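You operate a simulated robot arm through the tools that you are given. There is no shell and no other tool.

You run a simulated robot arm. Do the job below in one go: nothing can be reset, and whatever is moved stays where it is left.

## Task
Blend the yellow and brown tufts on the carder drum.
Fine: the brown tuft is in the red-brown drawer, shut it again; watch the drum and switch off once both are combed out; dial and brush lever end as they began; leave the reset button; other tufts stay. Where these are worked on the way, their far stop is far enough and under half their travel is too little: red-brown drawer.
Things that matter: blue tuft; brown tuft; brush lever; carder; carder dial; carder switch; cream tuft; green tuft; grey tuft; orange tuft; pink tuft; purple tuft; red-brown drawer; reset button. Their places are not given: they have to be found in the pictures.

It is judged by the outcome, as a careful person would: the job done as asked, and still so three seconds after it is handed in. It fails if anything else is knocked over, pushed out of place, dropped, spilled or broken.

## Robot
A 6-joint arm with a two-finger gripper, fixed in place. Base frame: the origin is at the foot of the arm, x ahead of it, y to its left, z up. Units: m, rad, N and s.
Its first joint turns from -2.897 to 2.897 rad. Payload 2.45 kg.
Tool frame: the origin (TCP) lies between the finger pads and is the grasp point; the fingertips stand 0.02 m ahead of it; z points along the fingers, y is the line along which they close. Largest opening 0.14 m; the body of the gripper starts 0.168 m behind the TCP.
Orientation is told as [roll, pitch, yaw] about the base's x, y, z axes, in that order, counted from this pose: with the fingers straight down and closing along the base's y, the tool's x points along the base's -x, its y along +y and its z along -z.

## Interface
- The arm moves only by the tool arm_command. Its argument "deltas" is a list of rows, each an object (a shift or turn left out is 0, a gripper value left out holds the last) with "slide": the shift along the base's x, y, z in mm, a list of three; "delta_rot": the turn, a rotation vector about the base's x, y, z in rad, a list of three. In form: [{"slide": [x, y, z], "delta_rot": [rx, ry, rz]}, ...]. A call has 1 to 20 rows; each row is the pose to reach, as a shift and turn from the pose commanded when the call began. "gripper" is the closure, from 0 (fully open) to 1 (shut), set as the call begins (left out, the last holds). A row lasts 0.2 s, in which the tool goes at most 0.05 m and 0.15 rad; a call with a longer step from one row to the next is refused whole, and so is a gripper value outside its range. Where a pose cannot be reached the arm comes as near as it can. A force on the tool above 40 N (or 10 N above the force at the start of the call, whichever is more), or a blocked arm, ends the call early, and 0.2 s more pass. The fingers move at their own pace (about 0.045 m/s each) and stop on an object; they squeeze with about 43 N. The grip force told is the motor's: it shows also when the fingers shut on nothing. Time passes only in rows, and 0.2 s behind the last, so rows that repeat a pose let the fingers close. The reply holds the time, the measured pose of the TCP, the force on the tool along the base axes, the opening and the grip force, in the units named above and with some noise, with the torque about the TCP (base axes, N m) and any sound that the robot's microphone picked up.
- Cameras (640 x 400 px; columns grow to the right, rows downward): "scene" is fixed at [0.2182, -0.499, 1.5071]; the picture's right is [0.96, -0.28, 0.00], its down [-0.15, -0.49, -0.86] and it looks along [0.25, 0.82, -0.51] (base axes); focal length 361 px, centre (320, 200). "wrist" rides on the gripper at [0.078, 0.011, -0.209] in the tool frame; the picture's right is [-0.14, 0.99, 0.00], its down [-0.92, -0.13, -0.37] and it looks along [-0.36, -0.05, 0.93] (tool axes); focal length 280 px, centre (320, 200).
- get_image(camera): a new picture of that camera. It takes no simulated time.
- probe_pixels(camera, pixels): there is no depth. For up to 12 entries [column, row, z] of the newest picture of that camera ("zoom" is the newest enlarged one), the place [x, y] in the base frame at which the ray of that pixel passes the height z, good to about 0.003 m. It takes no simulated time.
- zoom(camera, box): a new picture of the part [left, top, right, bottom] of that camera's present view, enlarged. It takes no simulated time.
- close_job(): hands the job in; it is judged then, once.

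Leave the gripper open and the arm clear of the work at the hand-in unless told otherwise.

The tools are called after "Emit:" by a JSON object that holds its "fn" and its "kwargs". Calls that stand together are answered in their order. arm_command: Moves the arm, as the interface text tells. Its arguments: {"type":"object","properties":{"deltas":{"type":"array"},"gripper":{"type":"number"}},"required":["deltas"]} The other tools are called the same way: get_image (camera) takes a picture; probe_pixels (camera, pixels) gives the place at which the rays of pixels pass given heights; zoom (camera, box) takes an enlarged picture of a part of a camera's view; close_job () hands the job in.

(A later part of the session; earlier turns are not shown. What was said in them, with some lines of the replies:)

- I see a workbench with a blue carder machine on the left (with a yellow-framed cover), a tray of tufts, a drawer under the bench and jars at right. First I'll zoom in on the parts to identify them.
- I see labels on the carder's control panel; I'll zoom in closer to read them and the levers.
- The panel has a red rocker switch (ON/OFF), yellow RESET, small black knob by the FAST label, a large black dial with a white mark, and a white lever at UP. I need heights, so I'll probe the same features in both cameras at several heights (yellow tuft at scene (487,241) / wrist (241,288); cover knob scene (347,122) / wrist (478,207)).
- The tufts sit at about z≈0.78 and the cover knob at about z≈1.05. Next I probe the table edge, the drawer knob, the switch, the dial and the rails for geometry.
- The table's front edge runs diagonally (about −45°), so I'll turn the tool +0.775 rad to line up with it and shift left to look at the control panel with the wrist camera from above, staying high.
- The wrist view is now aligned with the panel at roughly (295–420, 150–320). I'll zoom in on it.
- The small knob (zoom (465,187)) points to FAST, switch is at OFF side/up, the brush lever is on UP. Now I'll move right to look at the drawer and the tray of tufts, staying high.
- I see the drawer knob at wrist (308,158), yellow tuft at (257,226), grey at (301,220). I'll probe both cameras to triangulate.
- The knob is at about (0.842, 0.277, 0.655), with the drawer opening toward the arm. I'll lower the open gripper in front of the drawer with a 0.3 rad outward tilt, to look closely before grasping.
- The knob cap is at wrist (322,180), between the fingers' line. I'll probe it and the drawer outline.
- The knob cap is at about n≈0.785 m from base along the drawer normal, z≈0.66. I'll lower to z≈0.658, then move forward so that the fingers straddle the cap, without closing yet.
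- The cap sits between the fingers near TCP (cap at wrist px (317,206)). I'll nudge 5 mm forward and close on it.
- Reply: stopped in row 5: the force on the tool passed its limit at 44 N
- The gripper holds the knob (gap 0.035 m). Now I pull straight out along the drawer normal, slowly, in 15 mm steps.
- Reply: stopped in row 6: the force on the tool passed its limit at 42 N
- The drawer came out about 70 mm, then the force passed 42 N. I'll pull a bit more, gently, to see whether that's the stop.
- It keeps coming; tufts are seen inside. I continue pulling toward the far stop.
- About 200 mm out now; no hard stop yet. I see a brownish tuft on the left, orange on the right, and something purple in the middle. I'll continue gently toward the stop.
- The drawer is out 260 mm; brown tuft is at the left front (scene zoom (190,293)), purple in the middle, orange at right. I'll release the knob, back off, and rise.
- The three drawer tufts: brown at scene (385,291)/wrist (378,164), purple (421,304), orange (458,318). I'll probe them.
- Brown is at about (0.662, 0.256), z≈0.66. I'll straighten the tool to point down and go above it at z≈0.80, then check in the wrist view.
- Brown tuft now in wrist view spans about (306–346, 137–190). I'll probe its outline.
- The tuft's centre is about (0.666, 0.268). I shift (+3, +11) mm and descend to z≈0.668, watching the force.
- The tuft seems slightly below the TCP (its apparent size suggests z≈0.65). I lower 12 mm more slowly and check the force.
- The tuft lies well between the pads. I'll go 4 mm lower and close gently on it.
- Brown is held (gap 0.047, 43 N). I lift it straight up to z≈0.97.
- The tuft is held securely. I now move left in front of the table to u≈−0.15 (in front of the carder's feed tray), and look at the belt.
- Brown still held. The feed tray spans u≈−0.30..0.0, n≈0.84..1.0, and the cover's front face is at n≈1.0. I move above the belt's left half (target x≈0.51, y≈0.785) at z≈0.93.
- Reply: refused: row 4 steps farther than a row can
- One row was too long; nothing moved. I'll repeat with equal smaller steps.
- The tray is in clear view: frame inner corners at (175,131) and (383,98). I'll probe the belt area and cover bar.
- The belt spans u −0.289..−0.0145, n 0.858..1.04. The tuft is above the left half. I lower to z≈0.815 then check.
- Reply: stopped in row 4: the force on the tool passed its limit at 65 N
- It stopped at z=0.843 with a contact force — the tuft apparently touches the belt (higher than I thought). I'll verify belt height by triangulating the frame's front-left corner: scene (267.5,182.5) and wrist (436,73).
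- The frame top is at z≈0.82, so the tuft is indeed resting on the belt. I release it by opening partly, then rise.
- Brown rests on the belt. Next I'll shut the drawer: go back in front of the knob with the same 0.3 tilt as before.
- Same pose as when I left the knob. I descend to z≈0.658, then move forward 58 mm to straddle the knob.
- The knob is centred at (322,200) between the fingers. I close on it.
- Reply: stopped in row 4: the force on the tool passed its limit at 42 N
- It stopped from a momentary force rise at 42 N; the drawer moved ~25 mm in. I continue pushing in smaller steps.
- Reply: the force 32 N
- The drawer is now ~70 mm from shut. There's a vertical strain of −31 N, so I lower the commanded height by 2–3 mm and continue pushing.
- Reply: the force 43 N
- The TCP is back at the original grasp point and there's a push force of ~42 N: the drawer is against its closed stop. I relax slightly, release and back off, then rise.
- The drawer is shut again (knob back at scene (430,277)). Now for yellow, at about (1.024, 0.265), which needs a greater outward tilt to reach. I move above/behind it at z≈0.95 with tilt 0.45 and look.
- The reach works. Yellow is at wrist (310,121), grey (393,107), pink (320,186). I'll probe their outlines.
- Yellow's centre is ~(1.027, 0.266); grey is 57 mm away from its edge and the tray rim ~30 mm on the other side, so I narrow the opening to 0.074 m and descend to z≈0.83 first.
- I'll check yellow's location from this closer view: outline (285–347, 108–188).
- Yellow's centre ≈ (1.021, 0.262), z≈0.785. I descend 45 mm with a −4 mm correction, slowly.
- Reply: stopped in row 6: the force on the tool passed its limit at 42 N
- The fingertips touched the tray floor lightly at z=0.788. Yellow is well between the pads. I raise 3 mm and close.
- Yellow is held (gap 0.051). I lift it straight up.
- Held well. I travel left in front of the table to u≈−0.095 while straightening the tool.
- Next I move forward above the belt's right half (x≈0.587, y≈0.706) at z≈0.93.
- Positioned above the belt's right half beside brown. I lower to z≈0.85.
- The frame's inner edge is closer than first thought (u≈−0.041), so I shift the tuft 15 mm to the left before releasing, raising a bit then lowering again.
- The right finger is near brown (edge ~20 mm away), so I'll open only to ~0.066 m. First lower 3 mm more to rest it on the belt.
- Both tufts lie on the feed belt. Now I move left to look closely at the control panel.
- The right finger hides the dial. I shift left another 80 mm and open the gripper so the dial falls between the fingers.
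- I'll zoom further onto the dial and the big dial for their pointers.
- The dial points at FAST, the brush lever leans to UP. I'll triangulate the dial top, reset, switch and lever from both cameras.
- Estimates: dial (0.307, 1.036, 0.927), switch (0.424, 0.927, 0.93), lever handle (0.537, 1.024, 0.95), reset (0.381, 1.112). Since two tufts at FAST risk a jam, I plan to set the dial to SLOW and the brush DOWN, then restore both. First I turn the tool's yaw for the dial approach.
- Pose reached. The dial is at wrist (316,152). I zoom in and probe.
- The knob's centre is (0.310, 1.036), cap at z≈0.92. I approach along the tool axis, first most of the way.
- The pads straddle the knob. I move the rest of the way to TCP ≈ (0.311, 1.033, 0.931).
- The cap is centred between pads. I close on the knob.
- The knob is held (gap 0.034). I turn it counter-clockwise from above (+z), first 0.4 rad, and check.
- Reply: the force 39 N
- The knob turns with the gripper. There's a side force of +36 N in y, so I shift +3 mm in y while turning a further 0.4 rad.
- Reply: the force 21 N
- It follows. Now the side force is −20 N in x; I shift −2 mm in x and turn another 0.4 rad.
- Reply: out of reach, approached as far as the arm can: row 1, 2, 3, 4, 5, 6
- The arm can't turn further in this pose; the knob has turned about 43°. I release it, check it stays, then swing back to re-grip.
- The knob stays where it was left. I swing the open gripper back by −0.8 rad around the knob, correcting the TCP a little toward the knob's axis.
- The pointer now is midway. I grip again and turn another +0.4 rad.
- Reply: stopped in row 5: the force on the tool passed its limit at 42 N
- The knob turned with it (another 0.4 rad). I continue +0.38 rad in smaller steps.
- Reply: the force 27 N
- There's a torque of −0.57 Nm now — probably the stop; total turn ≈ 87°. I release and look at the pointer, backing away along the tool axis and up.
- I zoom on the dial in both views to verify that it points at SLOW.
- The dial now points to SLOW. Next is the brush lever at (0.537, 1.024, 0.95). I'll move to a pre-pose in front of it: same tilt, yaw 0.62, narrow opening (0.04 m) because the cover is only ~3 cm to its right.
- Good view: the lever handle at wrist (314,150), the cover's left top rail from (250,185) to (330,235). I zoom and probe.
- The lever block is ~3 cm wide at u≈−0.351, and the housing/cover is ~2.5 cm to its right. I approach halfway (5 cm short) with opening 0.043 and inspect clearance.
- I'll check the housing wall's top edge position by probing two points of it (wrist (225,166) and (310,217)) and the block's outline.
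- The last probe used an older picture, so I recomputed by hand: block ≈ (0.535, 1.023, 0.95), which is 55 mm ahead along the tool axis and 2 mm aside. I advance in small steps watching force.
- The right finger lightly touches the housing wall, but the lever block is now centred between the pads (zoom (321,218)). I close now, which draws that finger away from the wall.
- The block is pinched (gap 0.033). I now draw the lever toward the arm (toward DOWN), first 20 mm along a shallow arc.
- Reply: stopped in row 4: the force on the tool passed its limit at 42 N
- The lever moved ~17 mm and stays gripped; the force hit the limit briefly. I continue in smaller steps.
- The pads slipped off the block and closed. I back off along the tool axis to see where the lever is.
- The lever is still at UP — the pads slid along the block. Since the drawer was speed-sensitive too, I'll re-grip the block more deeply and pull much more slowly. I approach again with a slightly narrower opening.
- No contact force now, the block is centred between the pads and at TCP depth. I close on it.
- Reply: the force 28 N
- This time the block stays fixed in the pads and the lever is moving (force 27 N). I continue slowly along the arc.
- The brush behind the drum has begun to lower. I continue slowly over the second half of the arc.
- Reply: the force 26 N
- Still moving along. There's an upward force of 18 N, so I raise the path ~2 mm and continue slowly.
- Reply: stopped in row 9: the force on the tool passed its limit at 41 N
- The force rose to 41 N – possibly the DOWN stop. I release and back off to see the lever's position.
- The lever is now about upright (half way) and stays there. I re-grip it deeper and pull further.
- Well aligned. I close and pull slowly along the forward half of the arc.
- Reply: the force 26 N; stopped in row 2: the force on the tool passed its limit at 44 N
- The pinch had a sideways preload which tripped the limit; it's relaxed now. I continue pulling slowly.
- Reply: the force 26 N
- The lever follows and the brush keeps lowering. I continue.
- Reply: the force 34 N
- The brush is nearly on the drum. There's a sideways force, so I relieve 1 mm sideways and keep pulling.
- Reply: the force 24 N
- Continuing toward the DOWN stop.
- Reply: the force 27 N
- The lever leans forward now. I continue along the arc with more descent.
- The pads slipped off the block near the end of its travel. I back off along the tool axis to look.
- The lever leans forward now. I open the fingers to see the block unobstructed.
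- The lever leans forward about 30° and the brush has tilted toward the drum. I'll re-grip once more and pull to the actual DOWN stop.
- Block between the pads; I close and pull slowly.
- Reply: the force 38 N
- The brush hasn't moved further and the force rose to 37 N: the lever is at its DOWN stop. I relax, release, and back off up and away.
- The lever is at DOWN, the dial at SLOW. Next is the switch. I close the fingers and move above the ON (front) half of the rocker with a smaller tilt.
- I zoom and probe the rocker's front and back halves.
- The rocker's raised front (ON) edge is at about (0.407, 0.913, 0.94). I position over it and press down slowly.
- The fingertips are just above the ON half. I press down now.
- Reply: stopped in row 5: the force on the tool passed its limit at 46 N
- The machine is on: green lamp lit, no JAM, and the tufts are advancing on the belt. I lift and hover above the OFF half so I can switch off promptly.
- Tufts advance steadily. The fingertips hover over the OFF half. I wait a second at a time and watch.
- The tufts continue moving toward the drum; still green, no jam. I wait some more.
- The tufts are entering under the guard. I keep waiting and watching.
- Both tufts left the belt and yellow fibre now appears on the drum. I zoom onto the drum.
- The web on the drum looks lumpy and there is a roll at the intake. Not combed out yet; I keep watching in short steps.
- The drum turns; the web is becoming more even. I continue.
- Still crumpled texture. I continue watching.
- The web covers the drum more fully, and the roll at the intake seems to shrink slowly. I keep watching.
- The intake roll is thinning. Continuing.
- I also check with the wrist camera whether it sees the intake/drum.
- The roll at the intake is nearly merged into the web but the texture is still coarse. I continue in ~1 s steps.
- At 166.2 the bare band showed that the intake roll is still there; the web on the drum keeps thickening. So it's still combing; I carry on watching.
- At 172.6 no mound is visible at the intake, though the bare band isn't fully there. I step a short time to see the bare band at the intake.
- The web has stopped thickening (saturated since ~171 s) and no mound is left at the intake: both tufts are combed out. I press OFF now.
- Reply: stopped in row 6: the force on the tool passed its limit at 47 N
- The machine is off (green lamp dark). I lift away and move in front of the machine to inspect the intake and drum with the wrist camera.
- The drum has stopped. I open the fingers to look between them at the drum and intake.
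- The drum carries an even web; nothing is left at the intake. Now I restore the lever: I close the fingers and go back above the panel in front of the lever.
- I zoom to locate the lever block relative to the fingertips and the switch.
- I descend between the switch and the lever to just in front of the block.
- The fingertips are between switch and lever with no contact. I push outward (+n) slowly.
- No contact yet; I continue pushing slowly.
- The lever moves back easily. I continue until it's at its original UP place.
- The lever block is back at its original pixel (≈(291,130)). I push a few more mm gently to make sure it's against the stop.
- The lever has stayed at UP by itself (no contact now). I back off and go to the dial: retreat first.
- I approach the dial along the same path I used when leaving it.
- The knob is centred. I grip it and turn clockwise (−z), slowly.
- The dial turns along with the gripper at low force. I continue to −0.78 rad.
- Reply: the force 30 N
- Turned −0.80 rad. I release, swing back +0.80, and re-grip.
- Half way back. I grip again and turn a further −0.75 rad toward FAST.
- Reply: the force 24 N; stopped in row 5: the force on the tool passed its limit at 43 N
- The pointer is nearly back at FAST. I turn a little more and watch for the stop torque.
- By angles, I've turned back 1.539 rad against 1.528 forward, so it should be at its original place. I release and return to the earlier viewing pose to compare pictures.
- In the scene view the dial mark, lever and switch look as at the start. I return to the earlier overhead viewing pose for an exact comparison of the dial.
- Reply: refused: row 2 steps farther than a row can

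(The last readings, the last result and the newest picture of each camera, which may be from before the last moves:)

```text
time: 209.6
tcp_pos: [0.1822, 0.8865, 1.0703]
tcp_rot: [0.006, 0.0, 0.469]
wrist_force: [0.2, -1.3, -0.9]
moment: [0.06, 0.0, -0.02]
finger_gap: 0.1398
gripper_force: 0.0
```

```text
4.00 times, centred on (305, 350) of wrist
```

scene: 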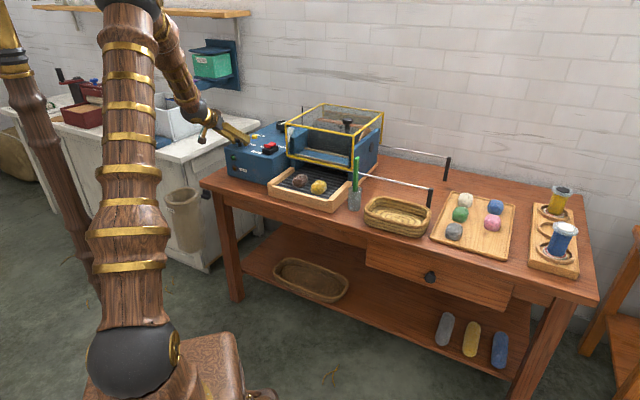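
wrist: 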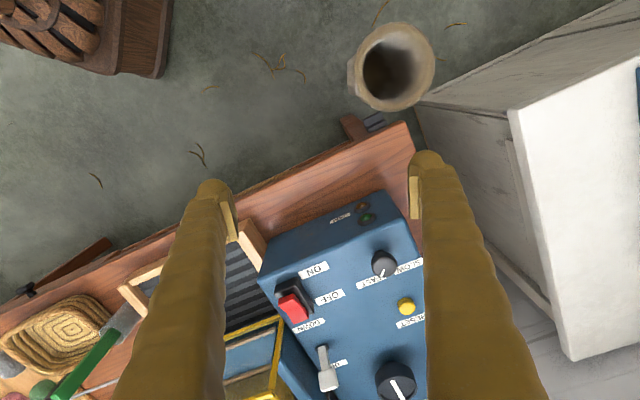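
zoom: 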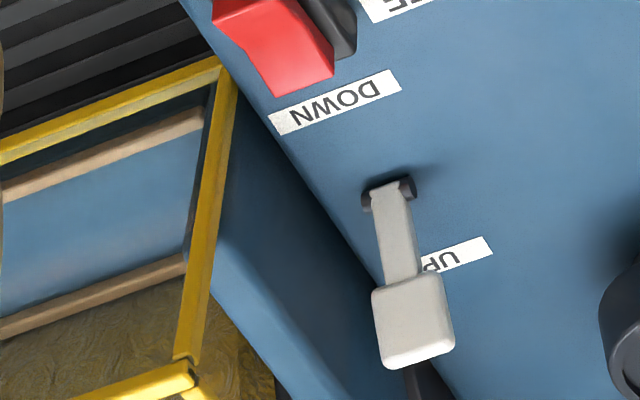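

The yaw step was slightly too long; I redo it in three steps.

Emit:
{"fn": "arm_command", "kwargs": {"deltas": [{"slide": [0, 0, 0], "delta_rot": [0, 0, 0.1]}, {"slide": [0, 0, 0], "delta_rot": [0, 0, 0.2]}, {"slide": [0.5, -1.5, 0], "delta_rot": [0, 0, 0.304]}, {"slide": [0.5, -1.5, 0], "delta_rot": [0, 0, 0.304]}], "gripper": 0}}

Emit:
{"fn": "get_image", "kwargs": {"camera": "wrist"}}

Emit:
{"fn": "zoom", "kwargs": {"camera": "wrist", "box": [310, 250, 390, 310]}}

Emit:
{"fn": "zoom", "kwargs": {"camera": "wrist", "box": [225, 300, 385, 400]}}

Emit:
{"fn": "zoom", "kwargs": {"camera": "wrist", "box": [225, 240, 325, 330]}}

```text
time: 210.6
tcp_pos: [0.1812, 0.886, 1.0703]
tcp_rot: [0.007, -0.001, 0.773]
wrist_force: [-0.6, 0.1, 0.5]
moment: [0.06, -0.01, -0.01]
finger_gap: 0.1398
gripper_force: 0.0
```

```text
taken
```

wrist: 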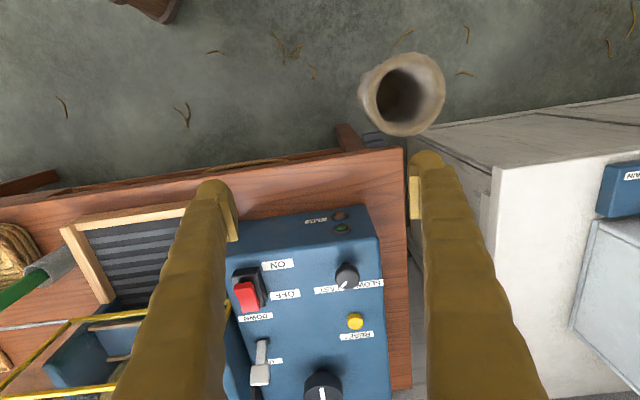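

```text
6.67 times, centred on (350, 280) of wrist
```

zoom: 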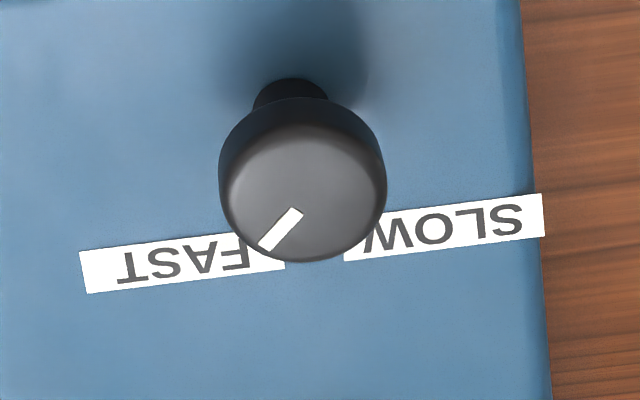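

```text
4.00 times, centred on (305, 350) of wrist
```

zoom: 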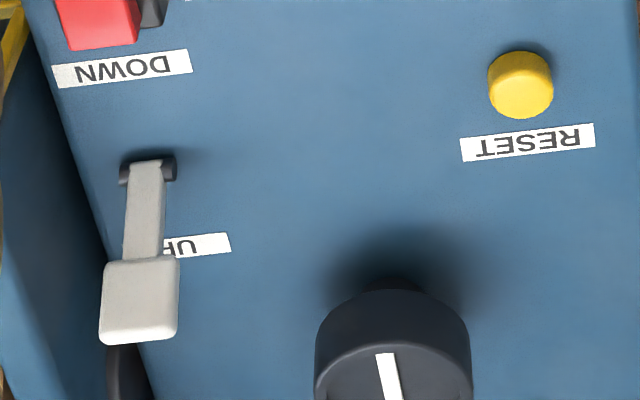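

```text
4.44 times, centred on (275, 285) of wrist
```

zoom: 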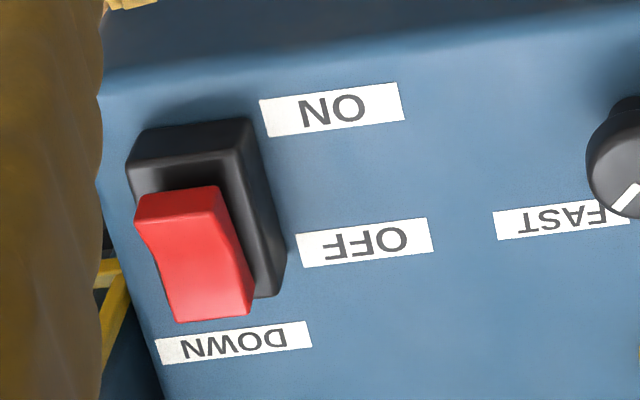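

The dial, lever and switch match the starting pictures exactly. Now I move the arm up and clear, back near the start pose, gripper open.

Emit:
{"fn": "arm_command", "kwargs": {"deltas": [{"slide": [0, -10, 45]}, {"slide": [5, -25, 85]}, {"slide": [25, -50, 110]}, {"slide": [55, -80, 130]}, {"slide": [85, -110, 150]}, {"slide": [115, -140, 165]}, {"slide": [145, -170, 175]}, {"slide": [175, -200, 175]}, {"slide": [205, -230, 175]}, {"slide": [230, -260, 175]}, {"slide": [230, -260, 175]}], "gripper": 0}}

Emit:
{"fn": "get_image", "kwargs": {"camera": "scene"}}

Emit:
{"fn": "zoom", "kwargs": {"camera": "scene", "box": [350, 150, 600, 310]}}

Emit:
{"fn": "zoom", "kwargs": {"camera": "scene", "box": [210, 90, 400, 220]}}

```text
time: 213.0
tcp_pos: [0.4109, 0.6254, 1.2469]
tcp_rot: [0.008, -0.001, 0.773]
wrist_force: [-1.2, -0.7, -0.7]
moment: [0.0, -0.02, 0.04]
finger_gap: 0.1401
gripper_force: 0.1
```

```text
taken
```

scene: 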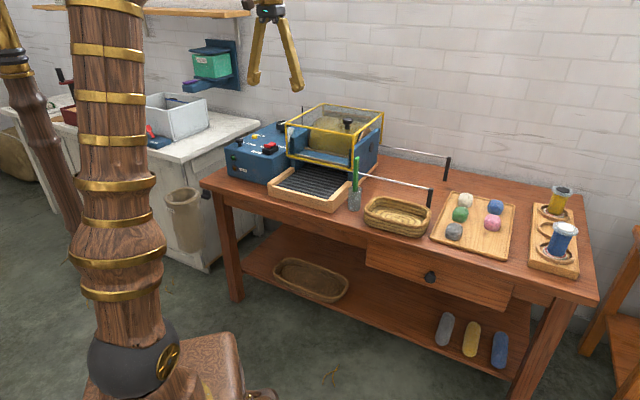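

```text
2.50 times, centred on (475, 230) of scene
```

zoom: 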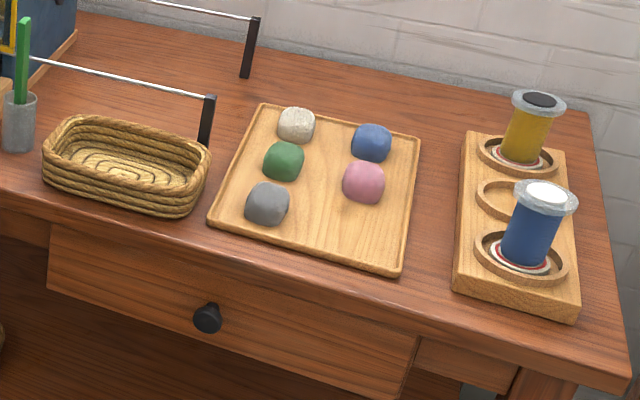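

```text
3.08 times, centred on (305, 155) of scene
```

zoom: 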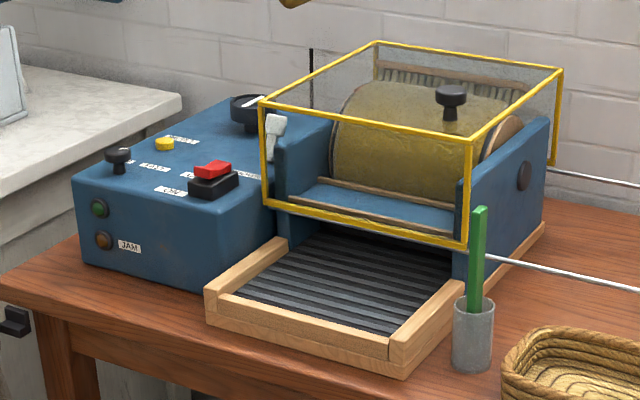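

Everything is in place. The drawer knob is at its original pixel, and the tray, the other five tufts on it, the basket and the cup have not moved. The switch is off with both lamps dark, the dial is on FAST and the lever is UP, as at the start. The blended web is on the drum, and the arm is clear with the gripper open. I hand in the job.

Emit:
{"fn": "close_job", "kwargs": {}}

```text
The job is handed in.
```

The yellow and brown tufts are blended into one web on the carder drum, and the job is handed in. No result has come back yet.

- **Tufts:** I took brown from the red-brown drawer, shut the drawer to its stop again, and put it on the feed belt beside yellow. The other tufts are where they were.
- **Carding:** I set the dial to SLOW and the brush lever to DOWN, then switched on. It ran about 30 seconds with no jam, and I left the reset button alone.
- **Switch-off:** I stopped it once the web had not thickened for about three seconds and I could see no clump left at the intake. That was by eye. The web still had a slightly crinkled texture, so whether it counts as fully combed out is my reading of the picture.
- **Restored:** The dial is back on FAST and the lever is UP, both matching the starting pictures. The switch is off, and the arm is clear with the gripper open.

Two light touches happened on the way. The fingertips pressed the tuft tray once while picking up yellow, and a finger brushed the side of the drum housing while gripping the lever. Nothing shifted in the pictures afterwards.
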